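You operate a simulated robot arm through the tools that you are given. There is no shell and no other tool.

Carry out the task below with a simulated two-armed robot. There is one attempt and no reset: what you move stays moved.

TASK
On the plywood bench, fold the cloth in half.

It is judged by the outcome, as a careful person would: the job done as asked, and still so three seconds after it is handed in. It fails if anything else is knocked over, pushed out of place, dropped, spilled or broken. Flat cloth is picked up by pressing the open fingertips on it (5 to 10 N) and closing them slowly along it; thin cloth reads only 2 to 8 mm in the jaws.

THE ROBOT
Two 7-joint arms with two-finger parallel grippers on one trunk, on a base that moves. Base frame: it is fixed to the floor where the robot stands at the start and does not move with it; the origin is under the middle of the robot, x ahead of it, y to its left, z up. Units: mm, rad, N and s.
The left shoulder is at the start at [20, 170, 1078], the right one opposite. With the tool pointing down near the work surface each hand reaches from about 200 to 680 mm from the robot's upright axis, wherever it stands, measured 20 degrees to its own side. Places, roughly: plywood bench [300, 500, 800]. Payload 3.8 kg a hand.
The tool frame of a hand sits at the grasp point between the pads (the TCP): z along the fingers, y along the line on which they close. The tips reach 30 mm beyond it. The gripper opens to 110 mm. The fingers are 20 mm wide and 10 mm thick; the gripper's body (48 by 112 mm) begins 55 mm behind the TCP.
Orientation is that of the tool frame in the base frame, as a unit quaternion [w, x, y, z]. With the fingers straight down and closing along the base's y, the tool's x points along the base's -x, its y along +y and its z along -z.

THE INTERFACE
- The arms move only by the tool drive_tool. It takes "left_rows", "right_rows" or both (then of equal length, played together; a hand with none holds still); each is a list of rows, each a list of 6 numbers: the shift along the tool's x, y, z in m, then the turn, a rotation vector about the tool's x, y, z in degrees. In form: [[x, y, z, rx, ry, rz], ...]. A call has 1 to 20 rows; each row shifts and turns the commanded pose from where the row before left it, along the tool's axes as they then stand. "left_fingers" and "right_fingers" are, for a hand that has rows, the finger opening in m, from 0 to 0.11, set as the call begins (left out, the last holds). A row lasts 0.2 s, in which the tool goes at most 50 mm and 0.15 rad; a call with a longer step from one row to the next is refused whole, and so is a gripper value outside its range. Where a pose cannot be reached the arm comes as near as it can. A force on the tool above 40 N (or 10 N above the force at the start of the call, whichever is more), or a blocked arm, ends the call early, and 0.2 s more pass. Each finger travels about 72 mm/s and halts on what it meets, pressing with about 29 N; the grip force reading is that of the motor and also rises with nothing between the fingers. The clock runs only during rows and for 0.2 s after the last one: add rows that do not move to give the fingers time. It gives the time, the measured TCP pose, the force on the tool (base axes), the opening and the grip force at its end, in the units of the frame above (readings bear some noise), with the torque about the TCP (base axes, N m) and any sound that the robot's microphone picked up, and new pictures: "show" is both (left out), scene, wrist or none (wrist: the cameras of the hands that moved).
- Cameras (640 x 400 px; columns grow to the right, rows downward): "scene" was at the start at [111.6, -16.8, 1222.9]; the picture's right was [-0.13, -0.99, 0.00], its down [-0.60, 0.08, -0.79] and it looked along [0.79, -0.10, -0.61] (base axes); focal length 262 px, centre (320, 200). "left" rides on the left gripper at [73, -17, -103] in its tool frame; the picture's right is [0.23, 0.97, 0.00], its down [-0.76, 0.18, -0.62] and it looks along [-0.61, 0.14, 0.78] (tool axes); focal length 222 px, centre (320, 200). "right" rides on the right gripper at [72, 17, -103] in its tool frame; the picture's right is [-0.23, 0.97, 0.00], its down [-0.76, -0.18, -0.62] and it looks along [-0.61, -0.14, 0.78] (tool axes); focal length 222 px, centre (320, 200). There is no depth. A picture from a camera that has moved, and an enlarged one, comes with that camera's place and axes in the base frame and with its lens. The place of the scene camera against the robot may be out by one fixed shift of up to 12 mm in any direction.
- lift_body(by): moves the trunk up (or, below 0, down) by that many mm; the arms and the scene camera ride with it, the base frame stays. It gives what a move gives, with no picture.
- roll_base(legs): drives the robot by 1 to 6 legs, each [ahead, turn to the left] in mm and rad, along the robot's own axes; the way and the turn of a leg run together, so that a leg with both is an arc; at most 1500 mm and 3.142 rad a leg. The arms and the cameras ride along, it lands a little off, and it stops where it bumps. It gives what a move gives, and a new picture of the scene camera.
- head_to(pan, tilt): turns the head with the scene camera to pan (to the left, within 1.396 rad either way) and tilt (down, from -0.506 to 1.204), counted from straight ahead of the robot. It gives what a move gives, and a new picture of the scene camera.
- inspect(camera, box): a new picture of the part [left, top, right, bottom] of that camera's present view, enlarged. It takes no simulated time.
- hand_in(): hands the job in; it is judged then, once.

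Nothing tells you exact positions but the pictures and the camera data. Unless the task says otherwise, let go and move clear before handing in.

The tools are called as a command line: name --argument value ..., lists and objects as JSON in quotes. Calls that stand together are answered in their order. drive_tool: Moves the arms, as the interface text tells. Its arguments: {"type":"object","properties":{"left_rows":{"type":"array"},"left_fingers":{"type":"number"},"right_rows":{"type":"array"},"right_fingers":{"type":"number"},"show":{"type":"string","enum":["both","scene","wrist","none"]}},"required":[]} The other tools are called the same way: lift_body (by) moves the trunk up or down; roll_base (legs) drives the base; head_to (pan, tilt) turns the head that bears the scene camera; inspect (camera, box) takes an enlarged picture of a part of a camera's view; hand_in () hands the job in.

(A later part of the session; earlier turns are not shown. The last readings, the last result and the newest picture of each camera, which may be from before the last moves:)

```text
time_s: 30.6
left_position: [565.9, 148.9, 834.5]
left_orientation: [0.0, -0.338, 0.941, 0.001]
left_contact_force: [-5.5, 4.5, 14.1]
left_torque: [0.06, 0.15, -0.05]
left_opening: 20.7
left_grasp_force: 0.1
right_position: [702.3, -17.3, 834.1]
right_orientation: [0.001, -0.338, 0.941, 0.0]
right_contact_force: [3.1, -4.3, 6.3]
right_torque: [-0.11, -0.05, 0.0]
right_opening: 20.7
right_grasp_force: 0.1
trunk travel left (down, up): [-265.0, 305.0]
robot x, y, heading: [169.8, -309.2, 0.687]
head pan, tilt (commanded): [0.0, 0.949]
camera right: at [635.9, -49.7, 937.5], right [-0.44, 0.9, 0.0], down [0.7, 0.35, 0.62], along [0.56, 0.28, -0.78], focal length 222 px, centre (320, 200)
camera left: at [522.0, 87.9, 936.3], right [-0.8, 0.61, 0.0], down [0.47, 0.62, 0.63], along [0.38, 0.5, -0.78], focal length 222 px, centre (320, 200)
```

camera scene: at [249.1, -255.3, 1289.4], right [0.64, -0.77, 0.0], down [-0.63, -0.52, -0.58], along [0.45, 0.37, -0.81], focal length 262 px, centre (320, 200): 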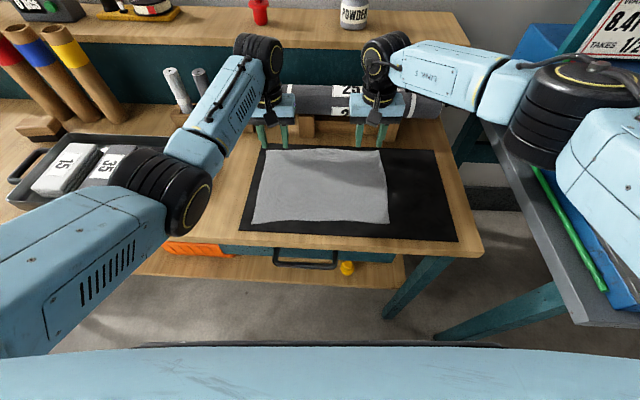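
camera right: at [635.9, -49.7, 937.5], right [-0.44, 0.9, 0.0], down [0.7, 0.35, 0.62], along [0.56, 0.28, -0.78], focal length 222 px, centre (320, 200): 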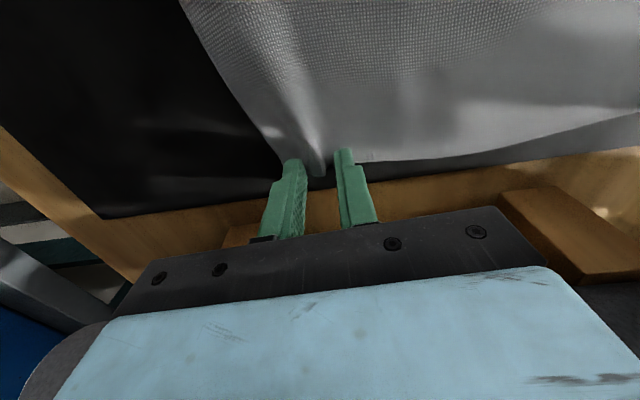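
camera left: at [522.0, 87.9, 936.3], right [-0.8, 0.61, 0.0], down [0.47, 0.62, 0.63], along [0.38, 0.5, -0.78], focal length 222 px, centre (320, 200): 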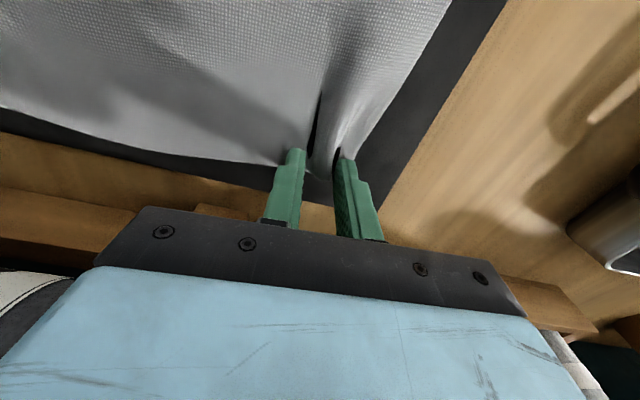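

Clear ridges of cloth now stand between both pairs of fingers. I'll ease the left pressure slightly and finish closing.

drive_tool --left_rows '[[0, -0.0015, -0.0005, 0, 0, 0], [0, -0.0015, 0, 0, 0, 0]]' --right_rows '[[0, 0.0015, 0, 0, 0, 0], [0, 0.0015, 0, 0, 0, 0]]' --left_fingers 0.015 --right_fingers 0.015 --show "none"

drive_tool --left_rows '[[0, -0.0015, 0, 0, 0, 0], [0, -0.0015, 0, 0, 0, 0]]' --right_rows '[[0, 0.0015, 0, 0, 0, 0], [0, 0.0015, 0, 0, 0, 0]]' --left_fingers 0.009 --right_fingers 0.009 --show "wrist"

```text
time_s: 31.2
left_position: [568.8, 145.4, 834.1]
left_orientation: [0.001, -0.338, 0.941, 0.0]
left_contact_force: [1.3, 3.1, 7.7]
left_torque: [0.09, -0.06, 0.01]
left_opening: 13.6
left_grasp_force: 0.1
right_position: [701.2, -13.1, 834.2]
right_orientation: [0.0, -0.338, 0.941, 0.0]
right_contact_force: [-3.3, -4.1, 10.9]
right_torque: [-0.18, 0.11, -0.01]
right_opening: 12.7
right_grasp_force: 0.0
trunk travel left (down, up): [-265.0, 305.0]
robot x, y, heading: [169.9, -304.9, 0.691]
head pan, tilt (commanded): [0.0, 0.949]
```

```text
time_s: 31.8
left_position: [570.3, 141.6, 833.5]
left_orientation: [0.001, -0.338, 0.941, 0.001]
left_contact_force: [-2.1, 2.8, 6.6]
left_torque: [0.03, 0.06, -0.01]
left_opening: 9.0
left_grasp_force: 0.0
right_position: [700.9, -13.2, 834.3]
right_orientation: [0.001, -0.337, 0.941, -0.001]
right_contact_force: [0.9, -6.4, 10.9]
right_torque: [-0.23, 0.0, 0.04]
right_opening: 8.9
right_grasp_force: 0.1
trunk travel left (down, up): [-265.0, 305.0]
robot x, y, heading: [175.7, -307.3, 0.691]
head pan, tilt (commanded): [0.0, 0.949]
camera right: at [633.7, -46.0, 937.4], right [-0.44, 0.9, 0.0], down [0.7, 0.35, 0.62], along [0.56, 0.28, -0.78], focal length 222 px, centre (320, 200)
camera left: at [526.3, 81.9, 936.5], right [-0.8, 0.61, 0.0], down [0.47, 0.62, 0.62], along [0.38, 0.5, -0.78], focal length 222 px, centre (320, 200)
```

right: 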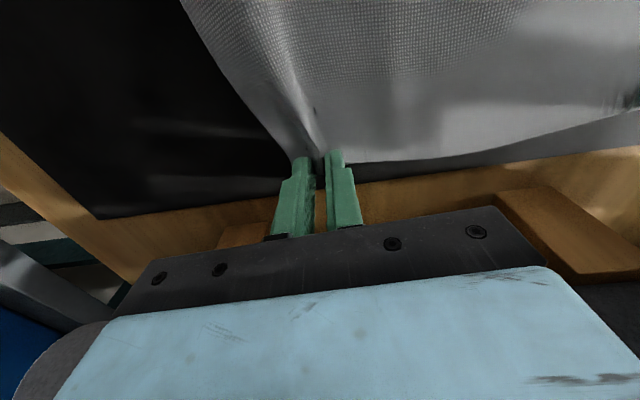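
left: 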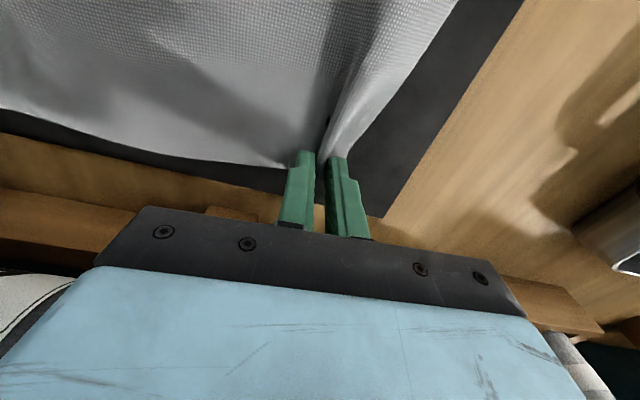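

Ridges are held in both hands. I'll close fully to grip.

drive_tool --left_rows '[[0, -0.001, 0, 0, 0, 0], [0, -0.001, 0, 0, 0, 0], [0, 0, 0, 0, 0, 0]]' --right_rows '[[0, 0.001, 0, 0, 0, 0], [0, 0.001, 0, 0, 0, 0], [0, 0, 0, 0, 0, 0]]' --left_fingers 0.004 --right_fingers 0.004 --show "none"

drive_tool --left_rows '[[0, 0, 0, 0, 0, 0], [0, 0, 0, 0, 0, 0], [0, 0, 0, 0, 0, 0]]' --right_rows '[[0, 0, 0, 0, 0, 0], [0, 0, 0, 0, 0, 0], [0, 0, 0, 0, 0, 0]]' --left_fingers 0.0 --right_fingers 0.0 --show "both"

```text
time_s: 32.6
left_position: [571.9, 139.5, 834.5]
left_orientation: [0.001, -0.337, 0.941, 0.001]
left_contact_force: [-3.0, 0.6, 3.8]
left_torque: [0.03, 0.13, 0.0]
left_opening: 6.0
left_grasp_force: 28.6
right_position: [699.2, -11.4, 834.1]
right_orientation: [0.0, -0.337, 0.942, 0.0]
right_contact_force: [3.5, -5.9, 9.8]
right_torque: [-0.2, -0.11, 0.03]
right_opening: 6.1
right_grasp_force: 29.2
trunk travel left (down, up): [-265.0, 305.0]
robot x, y, heading: [169.8, -311.8, 0.689]
head pan, tilt (commanded): [0.0, 0.949]
```

```text
time_s: 33.4
left_position: [572.2, 139.8, 834.0]
left_orientation: [0.001, -0.338, 0.941, 0.001]
left_contact_force: [-1.6, 0.3, 2.5]
left_torque: [0.02, 0.04, 0.01]
left_opening: 5.9
left_grasp_force: 28.5
right_position: [699.3, -9.8, 835.1]
right_orientation: [0.001, -0.338, 0.941, 0.0]
right_contact_force: [4.5, -5.4, 11.5]
right_torque: [-0.21, -0.08, 0.03]
right_opening: 5.9
right_grasp_force: 28.9
trunk travel left (down, up): [-265.0, 305.0]
robot x, y, heading: [172.3, -307.5, 0.689]
head pan, tilt (commanded): [0.0, 0.949]
camera scene: at [248.4, -256.5, 1289.5], right [0.64, -0.77, 0.0], down [-0.63, -0.52, -0.58], along [0.45, 0.37, -0.81], focal length 262 px, centre (320, 200)
camera right: at [632.2, -43.6, 937.4], right [-0.44, 0.9, 0.0], down [0.7, 0.35, 0.62], along [0.56, 0.28, -0.78], focal length 222 px, centre (320, 200)
camera left: at [528.1, 80.7, 936.6], right [-0.8, 0.61, 0.0], down [0.47, 0.62, 0.62], along [0.38, 0.5, -0.78], focal length 222 px, centre (320, 200)
```

scene: 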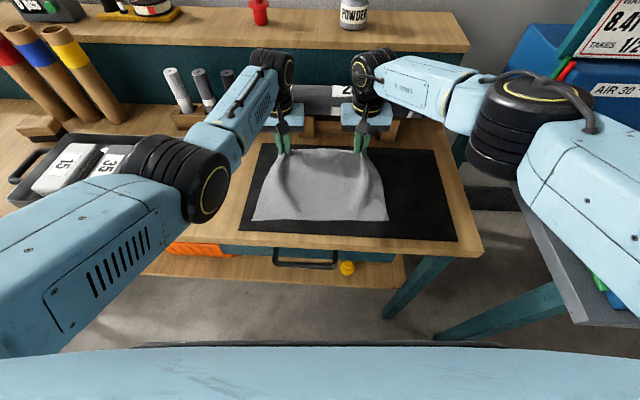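
right: 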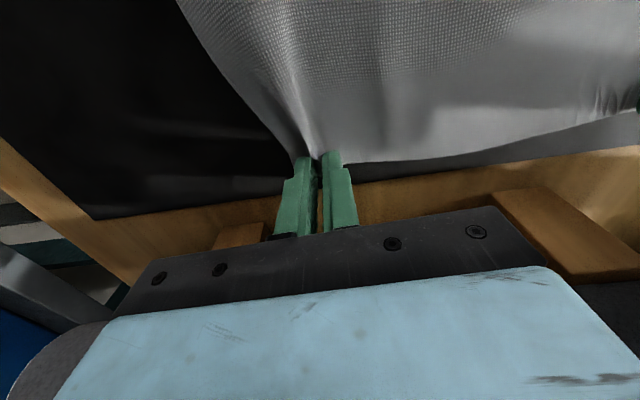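
left: 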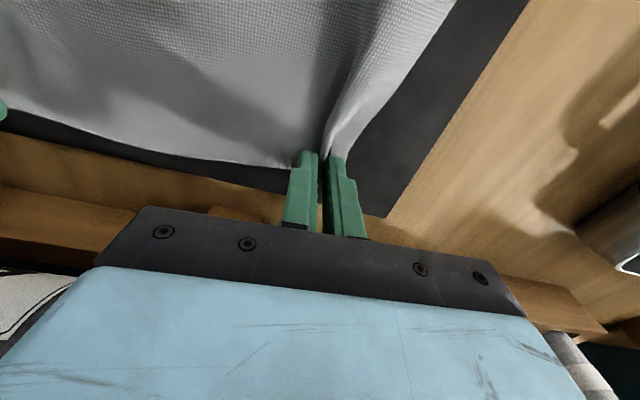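

Both grippers hold cloth, reading 5.9 mm at 29 N. The near edge hasn't moved. I'll lift and begin swinging the far edge up and toward me on an arc, tilting the fingers forward as it goes.

drive_tool --left_rows '[[0.004, 0, -0.016, 0, -3, 0], [0.00615, 0, -0.01634, 0, -3, 0], [0.00848, 0, -0.01497, 0, -3, 0], [0.00997, 0, -0.01373, 0, -3, 0], [0.01085, 0, -0.0115, 0, -3, 0], [0, 0, 0, 0, 0, 0]]' --right_rows '[[0.004, 0, -0.016, 0, -3, 0], [0.00615, 0, -0.01634, 0, -3, 0], [0.00848, 0, -0.01497, 0, -3, 0], [0.00997, 0, -0.01373, 0, -3, 0], [0.01085, 0, -0.0115, 0, -3, 0], [0, 0, 0, 0, 0, 0]]' --show "both"

```text
time_s: 34.8
left_position: [538.7, 112.2, 900.9]
left_orientation: [0.124, -0.336, 0.932, 0.045]
left_contact_force: [-0.8, -0.2, 0.7]
left_torque: [0.04, 0.05, 0.0]
left_opening: 5.8
left_grasp_force: 29.1
right_position: [663.7, -38.2, 900.7]
right_orientation: [0.123, -0.335, 0.933, 0.044]
right_contact_force: [-0.4, -0.4, 0.7]
right_torque: [0.01, 0.04, -0.03]
right_opening: 5.5
right_grasp_force: 29.1
trunk travel left (down, up): [-265.0, 305.0]
robot x, y, heading: [172.6, -309.7, 0.685]
head pan, tilt (commanded): [0.0, 0.949]
camera scene: at [249.3, -255.1, 1289.4], right [0.64, -0.77, 0.0], down [-0.63, -0.52, -0.58], along [0.45, 0.37, -0.81], focal length 262 px, centre (320, 200)
camera right: at [578.6, -87.5, 980.9], right [-0.45, 0.89, 0.06], down [0.56, 0.23, 0.8], along [0.7, 0.39, -0.6], focal length 222 px, centre (320, 200)
camera left: at [474.7, 36.7, 980.4], right [-0.79, 0.61, -0.06], down [0.33, 0.5, 0.8], along [0.52, 0.61, -0.6], focal length 222 px, centre (320, 200)
```

scene: 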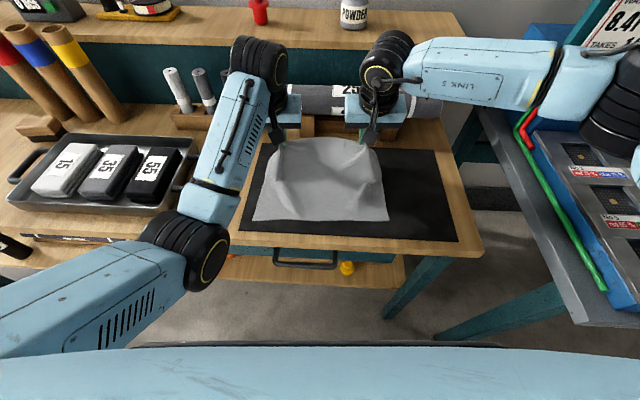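
right: 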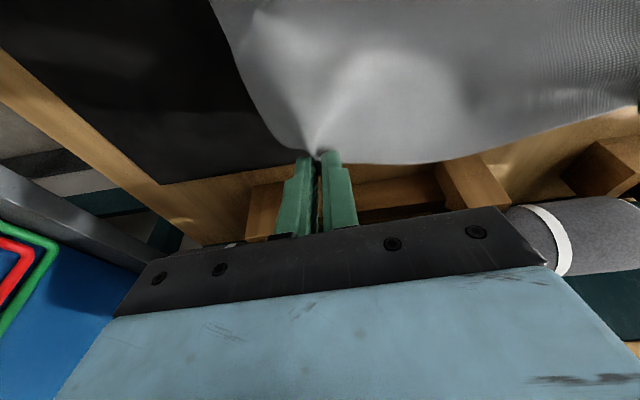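
left: 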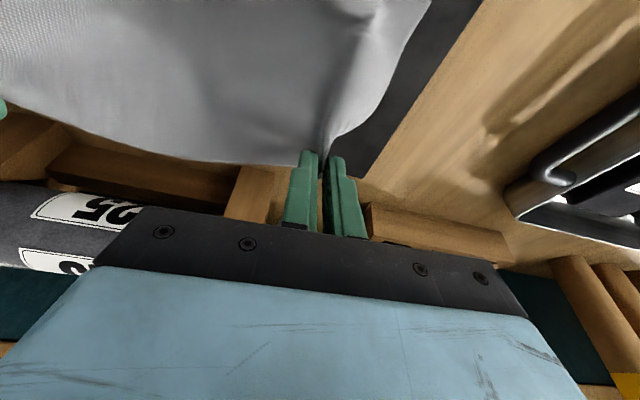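

Both corners are lifted and firmly held, the near edge is still in place, and the tray and roll are undisturbed. I'll carry the edge on past the top of the arc.

drive_tool --left_rows '[[0.01294, 0, -0.00968, 0, -4, 0], [0.0135, 0, -0.00994, 0, -4, 0], [0.01356, 0, -0.00901, 0, -4, 0], [0.0138, 0, -0.00815, 0, -4, 0], [0.01474, 0, -0.00653, 0, -4, 0], [0, 0, 0, 0, 0, 0]]' --right_rows '[[0.01294, 0, -0.00968, 0, -4, 0], [0.0135, 0, -0.00994, 0, -4, 0], [0.01356, 0, -0.00901, 0, -4, 0], [0.0138, 0, -0.00815, 0, -4, 0], [0.01474, 0, -0.00653, 0, -4, 0], [0, 0, 0, 0, 0, 0]]' --show "both"

```text
time_s: 36.2
left_position: [476.8, 62.2, 912.9]
left_orientation: [0.283, -0.322, 0.898, 0.102]
left_contact_force: [0.3, -0.3, 0.2]
left_torque: [0.03, 0.0, 0.01]
left_opening: 5.9
left_grasp_force: 29.0
right_position: [601.7, -89.2, 913.5]
right_orientation: [0.284, -0.322, 0.897, 0.103]
right_contact_force: [-0.3, 0.3, 0.7]
right_torque: [-0.01, -0.01, -0.02]
right_opening: 5.4
right_grasp_force: 29.1
trunk travel left (down, up): [-265.0, 305.0]
robot x, y, heading: [174.2, -310.3, 0.688]
head pan, tilt (commanded): [0.0, 0.949]
camera scene: at [249.3, -255.2, 1289.4], right [0.64, -0.77, 0.0], down [-0.63, -0.52, -0.58], along [0.45, 0.37, -0.81], focal length 262 px, centre (320, 200)
camera right: at [500.0, -151.4, 955.5], right [-0.48, 0.87, 0.13], down [0.32, 0.03, 0.95], along [0.82, 0.49, -0.29], focal length 222 px, centre (320, 200)
camera left: at [396.3, -26.8, 955.1], right [-0.76, 0.63, -0.13], down [0.09, 0.31, 0.95], along [0.64, 0.71, -0.29], focal length 222 px, centre (320, 200)
```

scene: 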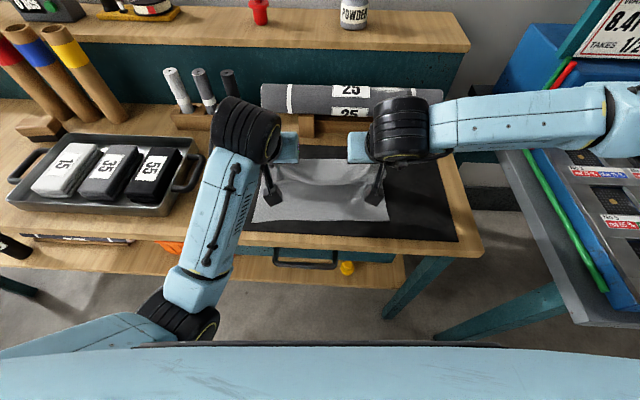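
right: 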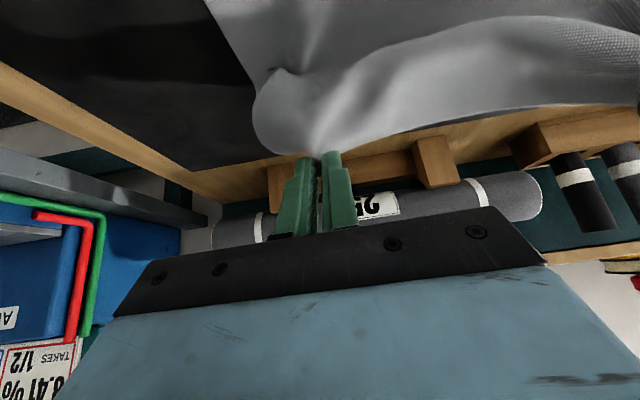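
left: 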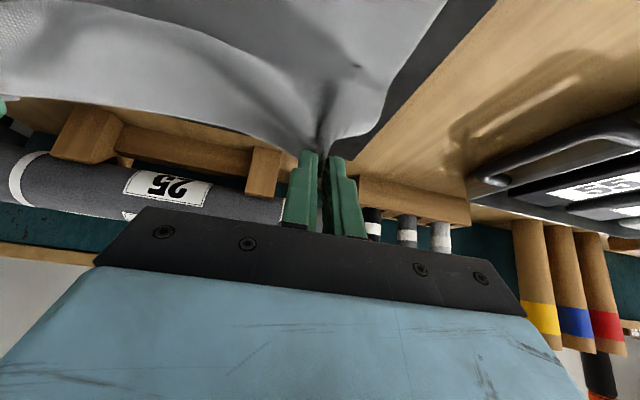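

The edge is past the top of the arc and both grips are firm. The left elbow is now hanging in front of the bench, so I'll carry the edge back by easing the base backward rather than folding the arms further. I'll start with a small step.

roll_base --legs '[[-30, 0]]'

```text
time_s: 37.0
left_position: [452.9, 42.6, 914.9]
left_orientation: [0.284, -0.322, 0.897, 0.102]
left_contact_force: [-0.8, 0.5, 0.7]
left_torque: [0.01, -0.03, 0.03]
left_opening: 6.0
left_grasp_force: 29.0
right_position: [578.1, -108.7, 913.2]
right_orientation: [0.283, -0.322, 0.898, 0.102]
right_contact_force: [-1.3, -0.3, 1.3]
right_torque: [-0.04, -0.03, -0.02]
right_opening: 5.3
right_grasp_force: 29.4
trunk travel left (down, up): [-265.0, 305.0]
robot x, y, heading: [151.1, -325.6, 0.687]
head pan, tilt (commanded): [0.0, 0.949]
camera scene: at [224.8, -275.2, 1289.5], right [0.64, -0.77, 0.0], down [-0.63, -0.52, -0.58], along [0.45, 0.37, -0.81], focal length 262 px, centre (320, 200)
```

scene: 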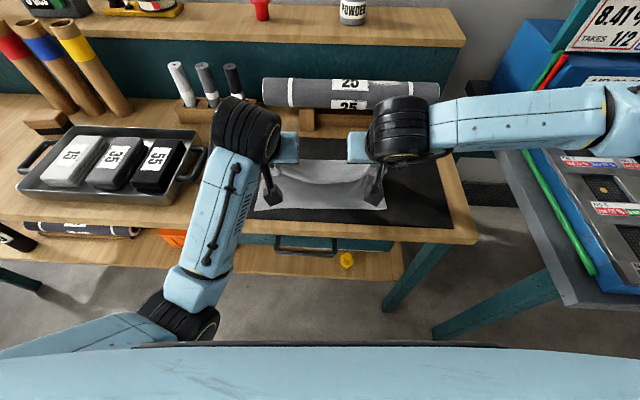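

The base move worked smoothly. I'll check that the bottom half hasn't slid.

inspect --camera "scene" --box '[200, 110, 440, 260]'

```text
2.67 times, centred on (320, 185) of scene
camera zoom: at [224.8, -275.2, 1289.5], right [0.64, -0.77, 0.0], down [-0.63, -0.52, -0.58], along [0.45, 0.37, -0.81], focal length 700 px, centre (320, 240)
```

zoom: 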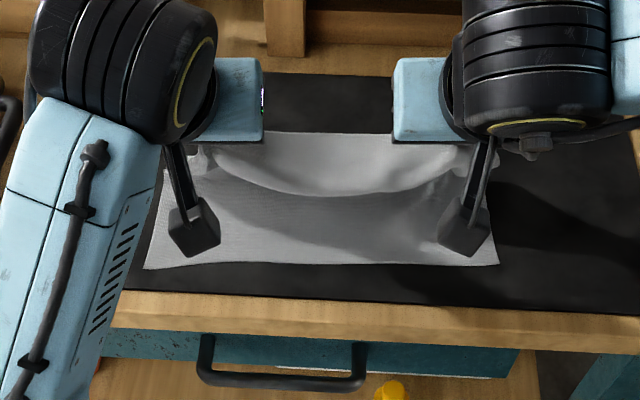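

The bottom half hasn't slid, but the held edge sags a little between the hands. I'll spread the hands by about 5 mm each to take up the slack, watching the side force.

drive_tool --left_rows '[[0, 0.0025, 0, 0, 0, 0], [0, 0.0025, 0, 0, 0, 0], [0, 0, 0, 0, 0, 0]]' --right_rows '[[0, -0.0025, 0, 0, 0, 0], [0, -0.0025, 0, 0, 0, 0], [0, 0, 0, 0, 0, 0]]' --show "wrist"

inspect --camera "scene" --box '[200, 110, 440, 260]'

```text
time_s: 37.8
left_position: [451.4, 47.7, 913.3]
left_orientation: [0.283, -0.323, 0.897, 0.102]
left_contact_force: [0.2, 0.4, 0.4]
left_torque: [0.01, -0.01, 0.01]
left_opening: 6.1
left_grasp_force: 28.9
right_position: [581.9, -112.6, 912.7]
right_orientation: [0.283, -0.322, 0.898, 0.101]
right_contact_force: [0.7, -0.6, 0.3]
right_torque: [-0.03, 0.02, 0.0]
right_opening: 5.5
right_grasp_force: 28.8
trunk travel left (down, up): [-265.0, 305.0]
robot x, y, heading: [148.0, -327.8, 0.688]
head pan, tilt (commanded): [0.0, 0.949]
camera right: at [480.1, -174.2, 956.0], right [-0.48, 0.87, 0.13], down [0.32, 0.03, 0.95], along [0.82, 0.49, -0.29], focal length 222 px, centre (320, 200)
camera left: at [370.2, -41.9, 955.2], right [-0.76, 0.63, -0.13], down [0.09, 0.31, 0.95], along [0.64, 0.71, -0.29], focal length 222 px, centre (320, 200)
```

right: 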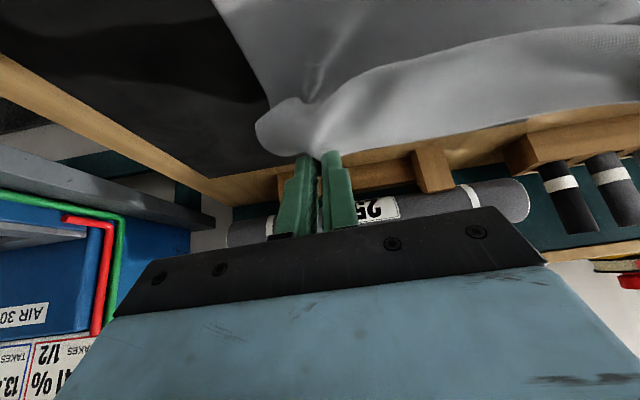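
left: 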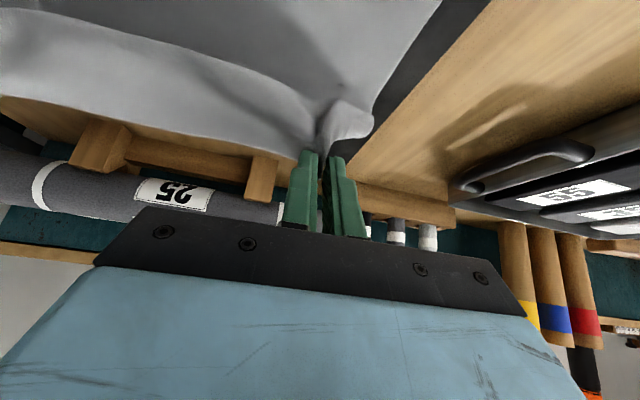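

```text
2.67 times, centred on (320, 185) of scene
camera zoom: at [225.9, -274.4, 1289.4], right [0.64, -0.77, 0.0], down [-0.63, -0.52, -0.58], along [0.45, 0.37, -0.81], focal length 700 px, centre (320, 240)
```

zoom: 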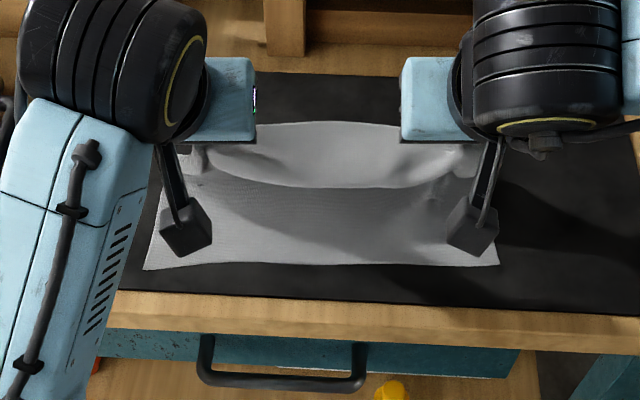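

That reduced the sag, and there is still no side tension. I'll spread a little more.

drive_tool --left_rows '[[0, 0.002, 0, 0, 0, 0], [0, 0.002, 0, 0, 0, 0], [0, 0, 0, 0, 0, 0]]' --right_rows '[[0, -0.002, 0, 0, 0, 0], [0, -0.002, 0, 0, 0, 0], [0, 0, 0, 0, 0, 0]]' --show "none"

inspect --camera "scene" --box '[220, 140, 420, 240]'

inspect --camera "right" --box '[200, 0, 640, 200]'

```text
time_s: 38.6
left_position: [448.2, 50.2, 911.9]
left_orientation: [0.283, -0.322, 0.898, 0.102]
left_contact_force: [-0.2, -1.1, -0.5]
left_torque: [0.0, 0.02, -0.02]
left_opening: 1.8
left_grasp_force: 29.0
right_position: [584.5, -114.2, 913.5]
right_orientation: [0.283, -0.323, 0.897, 0.102]
right_contact_force: [0.1, -0.1, -0.5]
right_torque: [-0.02, 0.0, -0.04]
right_opening: 5.4
right_grasp_force: 29.4
trunk travel left (down, up): [-265.0, 305.0]
robot x, y, heading: [148.4, -327.8, 0.687]
head pan, tilt (commanded): [0.0, 0.949]
```

```text
3.20 times, centred on (320, 190) of scene
camera zoom: at [226.0, -274.3, 1289.4], right [0.64, -0.77, 0.0], down [-0.63, -0.52, -0.58], along [0.45, 0.37, -0.81], focal length 840 px, centre (320, 232)
```

zoom: 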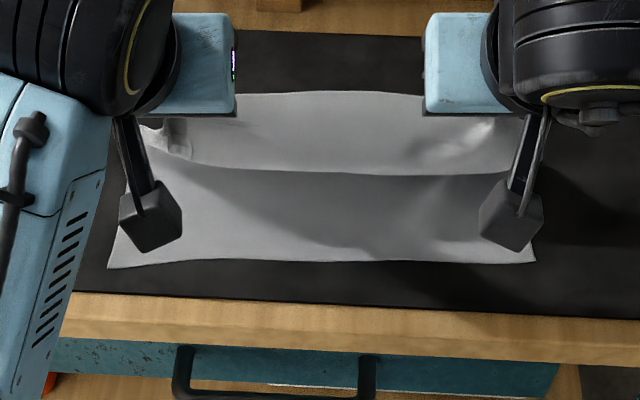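

```text
1.45 times, centred on (420, 100) of right
camera zoom: at [482.7, -177.3, 955.9], right [-0.48, 0.87, 0.13], down [0.32, 0.03, 0.95], along [0.82, 0.49, -0.29], focal length 323 px, centre (174, 346)
```

zoom: 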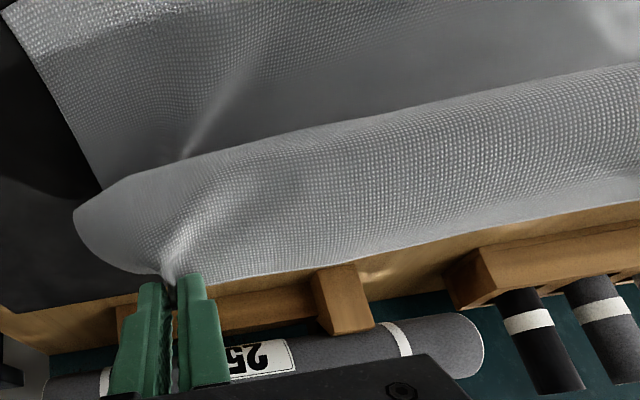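

The edge is straight now, but the left opening dropped to 1.8 mm. I need to see whether the left hand still holds the cloth.

inspect --camera "left" --box '[100, 0, 540, 240]'

inspect --camera "left" --box '[250, 60, 410, 260]'

```text
1.45 times, centred on (320, 120) of left
camera zoom: at [367.6, -38.7, 955.1], right [-0.76, 0.63, -0.13], down [0.09, 0.31, 0.95], along [0.64, 0.71, -0.29], focal length 323 px, centre (320, 316)
```

zoom: 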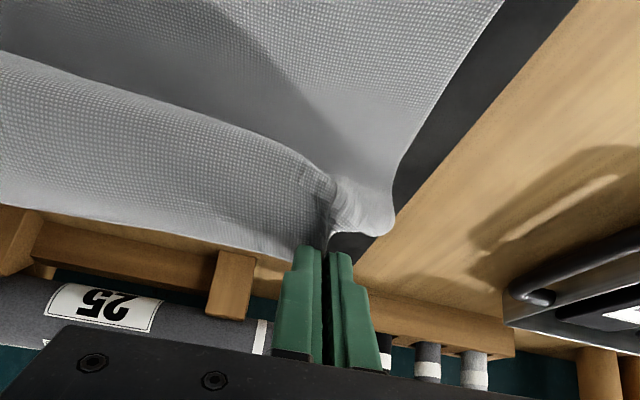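

```text
2.00 times, centred on (330, 160) of left
camera zoom: at [367.6, -38.7, 955.1], right [-0.76, 0.63, -0.13], down [0.09, 0.31, 0.95], along [0.64, 0.71, -0.29], focal length 444 px, centre (300, 280)
```

zoom: 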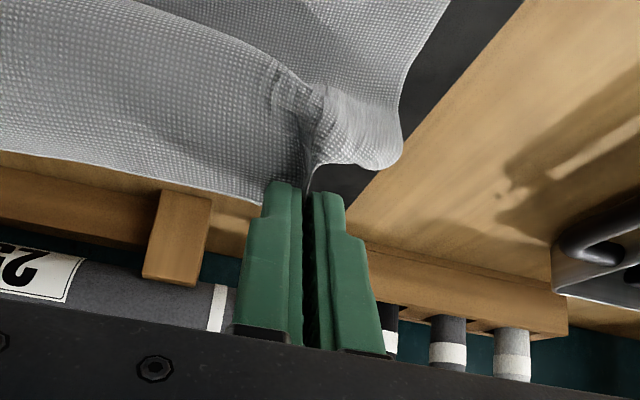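

The left hand still holds the cloth, but only by its last few millimetres. I'll take the tension off by bringing the left hand in slightly, and lower both hands a little.

drive_tool --left_rows '[[0, -0.002, 0, 0, 0, 0], [0.0042, -0.001, 0.0052, 0, 0, 0], [0.0042, 0, 0.0052, 0, 0, 0], [0.0042, 0, 0.0052, 0, 0, 0], [0, 0, 0, 0, 0, 0]]' --right_rows '[[0, 0.001, 0, 0, 0, 0], [0.0042, 0, 0.0052, 0, 0, 0], [0.0042, 0, 0.0052, 0, 0, 0], [0.0042, 0, 0.0052, 0, 0, 0], [0, 0, 0, 0, 0, 0]]' --show "both"

```text
time_s: 39.8
left_position: [448.4, 47.5, 893.3]
left_orientation: [0.283, -0.322, 0.898, 0.101]
left_contact_force: [-0.4, -0.4, 0.5]
left_torque: [0.0, 0.02, 0.02]
left_opening: 2.0
left_grasp_force: 28.9
right_position: [582.8, -115.1, 892.6]
right_orientation: [0.284, -0.323, 0.897, 0.102]
right_contact_force: [-0.5, 0.2, -0.8]
right_torque: [0.02, -0.03, 0.01]
right_opening: 5.5
right_grasp_force: 29.2
trunk travel left (down, up): [-265.0, 305.0]
robot x, y, heading: [149.7, -331.3, 0.689]
head pan, tilt (commanded): [0.0, 0.949]
camera scene: at [226.0, -274.3, 1289.4], right [0.64, -0.77, 0.0], down [-0.63, -0.52, -0.58], along [0.45, 0.37, -0.81], focal length 262 px, centre (320, 200)
camera right: at [481.1, -177.6, 935.7], right [-0.48, 0.87, 0.13], down [0.32, 0.03, 0.95], along [0.82, 0.49, -0.29], focal length 222 px, centre (320, 200)
camera left: at [368.4, -41.9, 934.9], right [-0.76, 0.63, -0.13], down [0.09, 0.31, 0.95], along [0.64, 0.71, -0.29], focal length 222 px, centre (320, 200)
```

scene: 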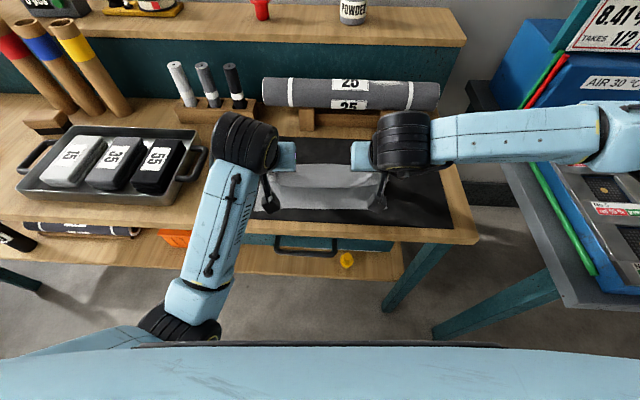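
right: 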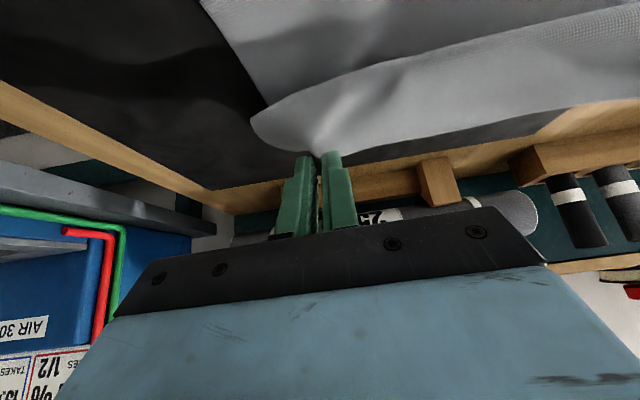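
left: 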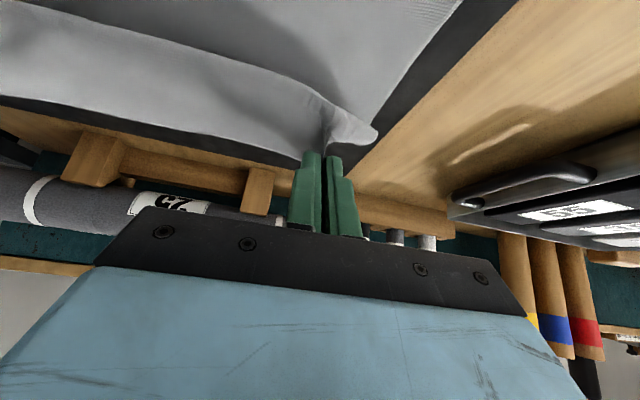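

The left hand still holds. I'll continue back with the base.

roll_base --legs '[[-28, 0]]'

inspect --camera "left" --box '[100, 0, 540, 240]'

inspect --camera "scene" --box '[220, 120, 420, 240]'

```text
time_s: 40.7
left_position: [426.4, 29.3, 894.6]
left_orientation: [0.284, -0.323, 0.897, 0.102]
left_contact_force: [0.5, 0.0, 1.1]
left_torque: [-0.02, -0.02, 0.0]
left_opening: 2.0
left_grasp_force: 29.5
right_position: [561.8, -133.8, 891.9]
right_orientation: [0.284, -0.322, 0.897, 0.102]
right_contact_force: [0.9, -0.1, -0.4]
right_torque: [0.02, 0.0, 0.02]
right_opening: 5.8
right_grasp_force: 28.8
trunk travel left (down, up): [-265.0, 305.0]
robot x, y, heading: [126.8, -346.7, 0.682]
head pan, tilt (commanded): [0.0, 0.949]
camera scene: at [203.4, -292.9, 1289.5], right [0.64, -0.77, 0.0], down [-0.63, -0.52, -0.58], along [0.45, 0.37, -0.81], focal length 262 px, centre (320, 200)
```

scene: 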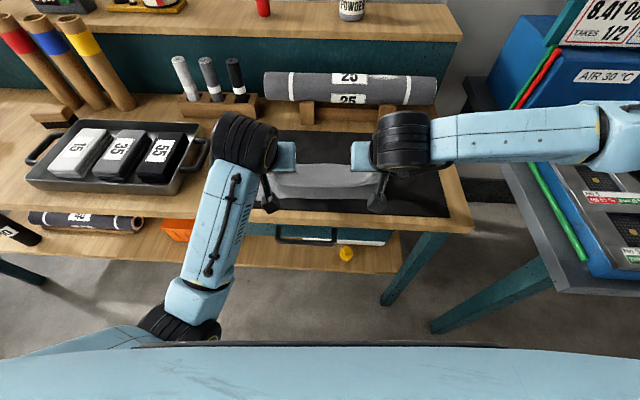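

```text
1.45 times, centred on (320, 120) of left
camera zoom: at [346.1, -60.2, 935.5], right [-0.76, 0.63, -0.13], down [0.09, 0.31, 0.95], along [0.64, 0.71, -0.29], focal length 323 px, centre (320, 316)
```

zoom: 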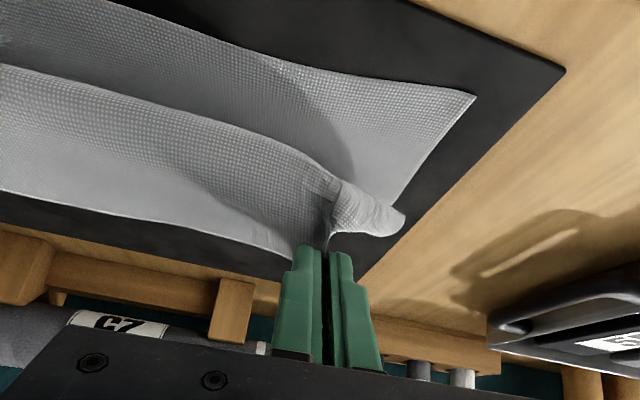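

```text
3.20 times, centred on (320, 180) of scene
camera zoom: at [203.4, -292.9, 1289.5], right [0.64, -0.77, 0.0], down [-0.63, -0.52, -0.58], along [0.45, 0.37, -0.81], focal length 840 px, centre (320, 264)
```

zoom: 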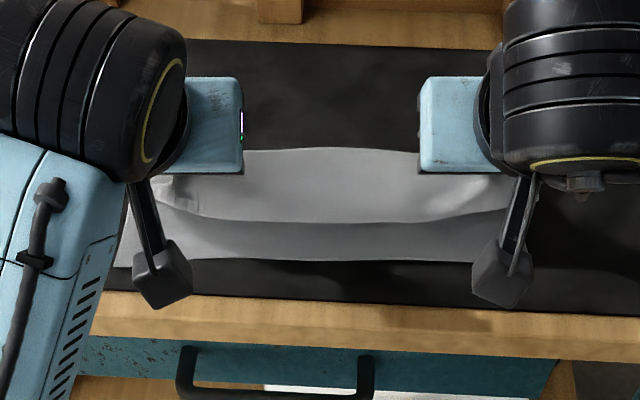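

Both hands still hold. The cloth bulges forward of the pinch before turning under, so I'll tilt the fingers further as I lower, to lay the edge out flat rather than curled.

drive_tool --left_rows '[[0.00571, 0, 0.00255, 0, -3, 0], [0.00584, 0, 0.00225, 0, -3, 0], [0.00594, 0, 0.00194, 0, -3, 0], [0.00604, 0, 0.00163, 0, -3, 0], [0, 0, 0, 0, 0, 0]]' --right_rows '[[0.00571, 0, 0.00255, 0, -3, 0], [0.00584, 0, 0.00225, 0, -3, 0], [0.00594, 0, 0.00194, 0, -3, 0], [0.00604, 0, 0.00163, 0, -3, 0], [0, 0, 0, 0, 0, 0]]' --show "both"

```text
time_s: 41.9
left_position: [416.7, 21.1, 872.6]
left_orientation: [0.376, -0.311, 0.863, 0.135]
left_contact_force: [0.2, -0.3, -0.1]
left_torque: [0.02, 0.04, 0.02]
left_opening: 2.0
left_grasp_force: 28.8
right_position: [551.5, -141.3, 870.5]
right_orientation: [0.376, -0.311, 0.863, 0.136]
right_contact_force: [-0.6, -0.7, 0.7]
right_torque: [0.0, 0.0, 0.02]
right_opening: 5.5
right_grasp_force: 29.1
trunk travel left (down, up): [-265.0, 305.0]
robot x, y, heading: [128.4, -343.7, 0.688]
head pan, tilt (commanded): [0.0, 0.949]
camera scene: at [204.5, -292.0, 1289.4], right [0.64, -0.77, 0.0], down [-0.63, -0.52, -0.58], along [0.45, 0.37, -0.81], focal length 262 px, centre (320, 200)
camera right: at [445.0, -207.4, 888.5], right [-0.5, 0.85, 0.17], down [0.16, -0.1, 0.98], along [0.85, 0.52, -0.09], focal length 222 px, centre (320, 200)
camera left: at [332.4, -71.8, 888.2], right [-0.74, 0.65, -0.17], down [-0.07, 0.18, 0.98], along [0.67, 0.74, -0.09], focal length 222 px, centre (320, 200)
```

scene: 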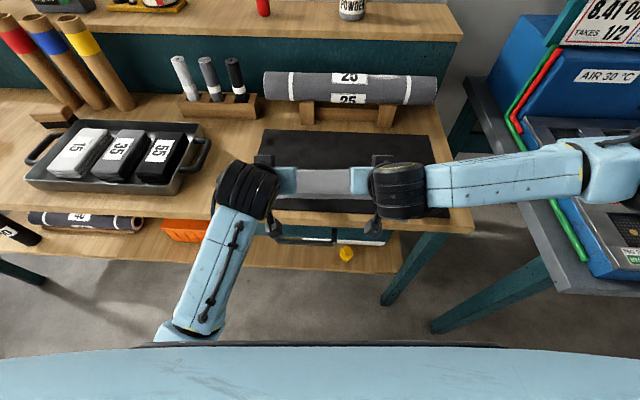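
right: 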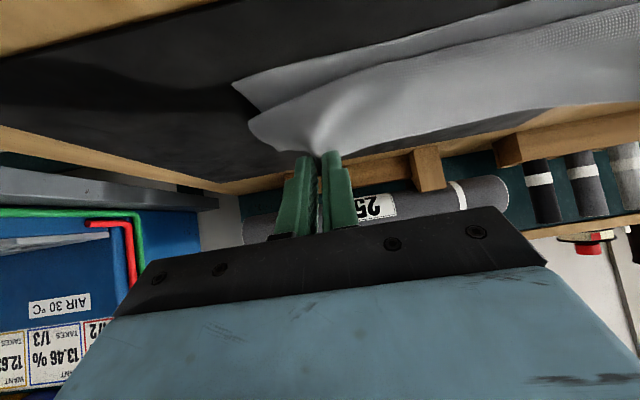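
left: 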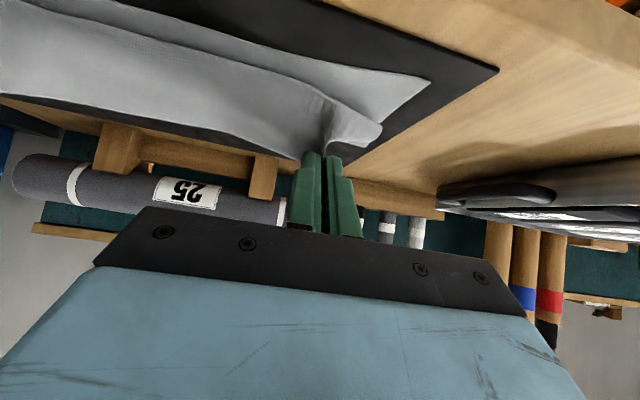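

The hands and arm are clear of the bench, and both grips still hold. I'll continue lowering, drawing back and tilting.

drive_tool --left_rows '[[0.00707, 0, 0.00012, 0, -2.7, 0], [0.00707, 0, -0.00021, 0, -2.7, 0], [0.00705, 0, -0.00054, 0, -2.7, 0], [0, 0, 0, 0, 0, 0]]' --right_rows '[[0.00707, 0, 0.00012, 0, -2.7, 0], [0.00707, 0, -0.00021, 0, -2.7, 0], [0.00705, 0, -0.00054, 0, -2.7, 0], [0, 0, 0, 0, 0, 0]]' --show "both"

```text
time_s: 42.9
left_position: [406.7, 12.8, 856.2]
left_orientation: [0.436, -0.3, 0.834, 0.157]
left_contact_force: [-1.1, -0.1, 0.5]
left_torque: [-0.02, 0.0, 0.04]
left_opening: 1.9
left_grasp_force: 28.2
right_position: [540.5, -150.4, 856.0]
right_orientation: [0.435, -0.299, 0.835, 0.156]
right_contact_force: [0.3, 0.6, 0.2]
right_torque: [-0.02, 0.0, 0.02]
right_opening: 5.3
right_grasp_force: 28.7
trunk travel left (down, up): [-265.0, 305.0]
robot x, y, heading: [130.9, -346.2, 0.688]
head pan, tilt (commanded): [0.0, 0.949]
camera scene: at [204.8, -292.3, 1289.4], right [0.64, -0.77, 0.0], down [-0.63, -0.52, -0.58], along [0.45, 0.37, -0.81], focal length 262 px, centre (320, 200)
camera right: at [433.2, -217.5, 855.6], right [-0.52, 0.83, 0.19], down [0.05, -0.19, 0.98], along [0.85, 0.52, 0.05], focal length 222 px, centre (320, 200)
camera left: at [320.7, -81.6, 854.4], right [-0.72, 0.67, -0.19], down [-0.17, 0.09, 0.98], along [0.67, 0.74, 0.05], focal length 222 px, centre (320, 200)
```

scene: 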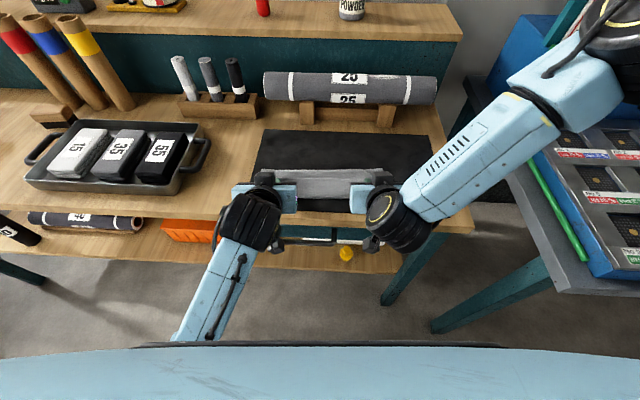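
right: 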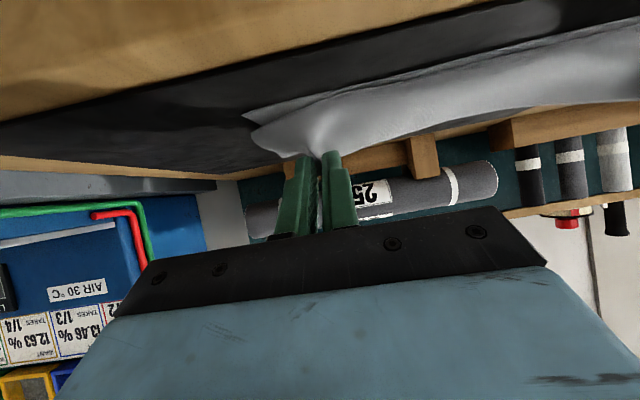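
left: 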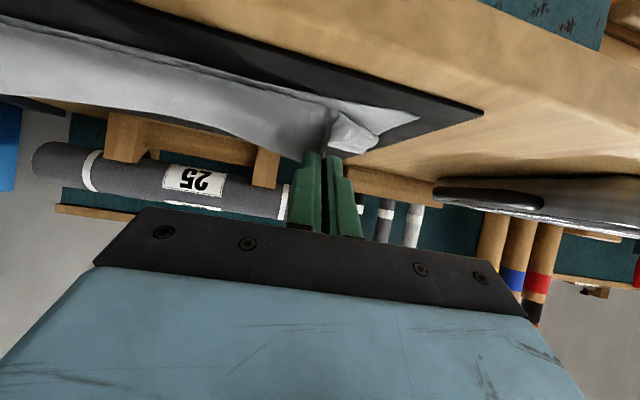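

Everything is clear; the right arm's elbow has only lifted upward. I'll do the last stretch down to about 20 mm above the near edge.

drive_tool --left_rows '[[0.00657, 0, -0.00109, 0, -2.5, 0], [0.00651, 0, -0.00138, 0, -2.5, 0], [0.00644, 0, -0.00166, 0, -2.5, 0], [0.00637, 0, -0.00194, 0, -2.5, 0], [0, 0, 0, 0, 0, 0]]' --right_rows '[[0.00657, 0, -0.00109, 0, -2.5, 0], [0.00651, 0, -0.00138, 0, -2.5, 0], [0.00644, 0, -0.00166, 0, -2.5, 0], [0.00637, 0, -0.00194, 0, -2.5, 0], [0, 0, 0, 0, 0, 0]]' --show "both"

inspect --camera "scene" --box '[220, 120, 420, 240]'

```text
time_s: 44.1
left_position: [391.3, 1.0, 837.1]
left_orientation: [0.507, -0.285, 0.793, 0.182]
left_contact_force: [0.4, 0.4, 0.2]
left_torque: [0.02, 0.01, 0.01]
left_opening: 2.0
left_grasp_force: 29.1
right_position: [504.7, -135.5, 859.3]
right_orientation: [0.507, -0.284, 0.794, 0.18]
right_contact_force: [0.7, -0.4, 0.6]
right_torque: [-0.01, -0.02, -0.02]
right_opening: 5.5
right_grasp_force: 29.1
right hand out of reach, approached as far as the arm can: row 1, 2, 3, 4
trunk travel left (down, up): [-265.0, 305.0]
robot x, y, heading: [128.0, -345.5, 0.688]
head pan, tilt (commanded): [0.0, 0.949]
camera scene: at [204.6, -292.1, 1289.4], right [0.64, -0.77, 0.0], down [-0.63, -0.52, -0.58], along [0.45, 0.37, -0.81], focal length 262 px, centre (320, 200)
camera right: at [397.5, -200.1, 836.2], right [-0.54, 0.82, 0.2], down [-0.08, -0.29, 0.95], along [0.84, 0.5, 0.22], focal length 222 px, centre (320, 200)
camera left: at [307.3, -92.0, 813.4], right [-0.69, 0.69, -0.21], down [-0.3, -0.02, 0.95], along [0.65, 0.72, 0.22], focal length 222 px, centre (320, 200)
```

scene: 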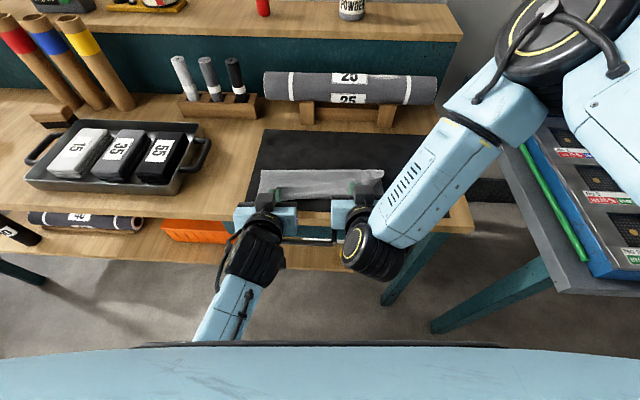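
right: 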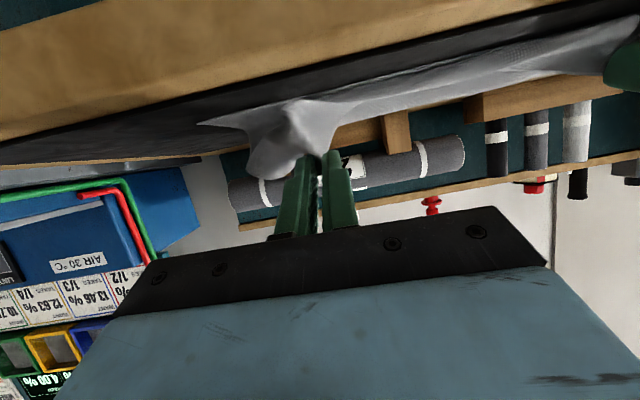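
left: 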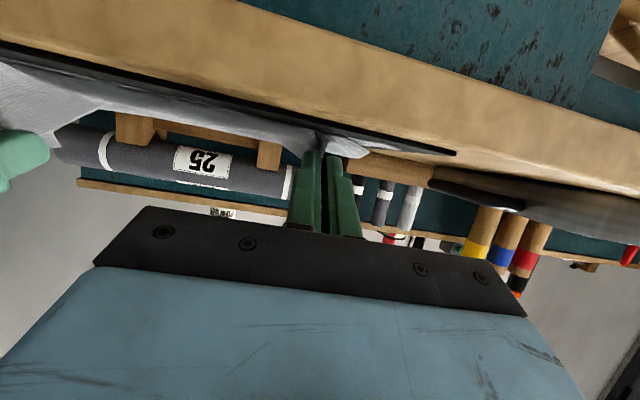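

```text
3.20 times, centred on (320, 180) of scene
camera zoom: at [204.6, -292.1, 1289.4], right [0.64, -0.77, 0.0], down [-0.63, -0.52, -0.58], along [0.45, 0.37, -0.81], focal length 840 px, centre (320, 264)
```

zoom: 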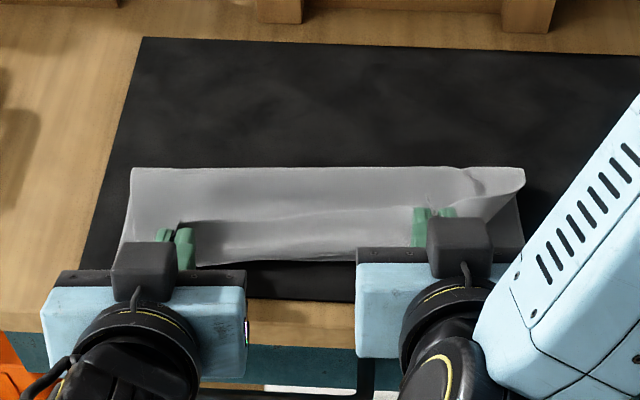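

The left hand is in position. The right arm hit its reach limit and drifted about 34 mm inward, bunching the right end. I'll bring the right hand back outward with a little less tilt.

drive_tool --right_rows '[[0, -0.007, 0, 0, 2.5, 0], [0, -0.007, 0, 0, 2.5, 0], [0, -0.007, 0, 0, 2.5, 0], [0, -0.007, 0, 0, 2.5, 0], [0, -0.006, 0, 0, 0, 0], [0, 0, 0, 0, 0, 0]]' --show "both"

```text
time_s: 45.5
left_position: [392.2, 1.0, 836.0]
left_orientation: [0.506, -0.286, 0.793, 0.183]
left_contact_force: [0.0, -0.4, 0.2]
left_torque: [0.02, 0.0, 0.01]
left_opening: 1.6
left_grasp_force: 29.1
right_position: [526.0, -160.5, 858.5]
right_orientation: [0.435, -0.3, 0.834, 0.157]
right_contact_force: [-0.7, -0.5, 0.4]
right_torque: [-0.02, 0.01, -0.01]
right_opening: 5.6
right_grasp_force: 28.9
trunk travel left (down, up): [-265.0, 305.0]
robot x, y, heading: [126.2, -348.0, 0.688]
head pan, tilt (commanded): [0.0, 0.949]
camera scene: at [204.4, -292.0, 1289.4], right [0.64, -0.77, 0.0], down [-0.63, -0.52, -0.58], along [0.45, 0.37, -0.81], focal length 262 px, centre (320, 200)
camera right: at [417.9, -228.0, 858.5], right [-0.52, 0.83, 0.19], down [0.05, -0.18, 0.98], along [0.85, 0.52, 0.05], focal length 222 px, centre (320, 200)
```

scene: 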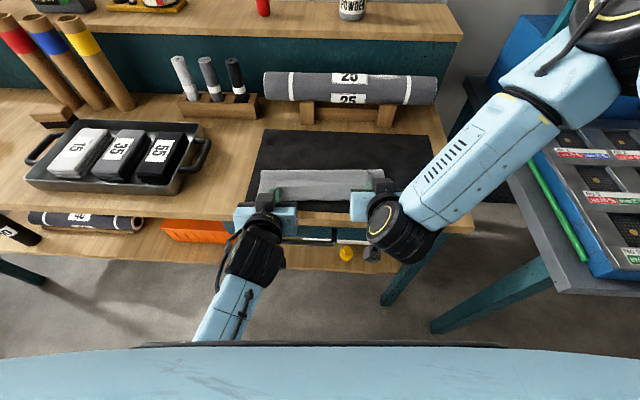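
right: 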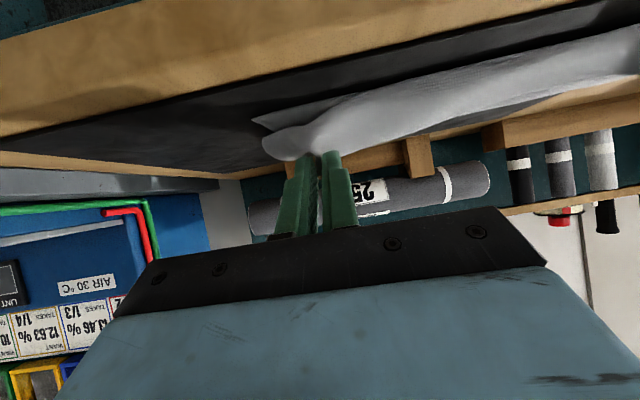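

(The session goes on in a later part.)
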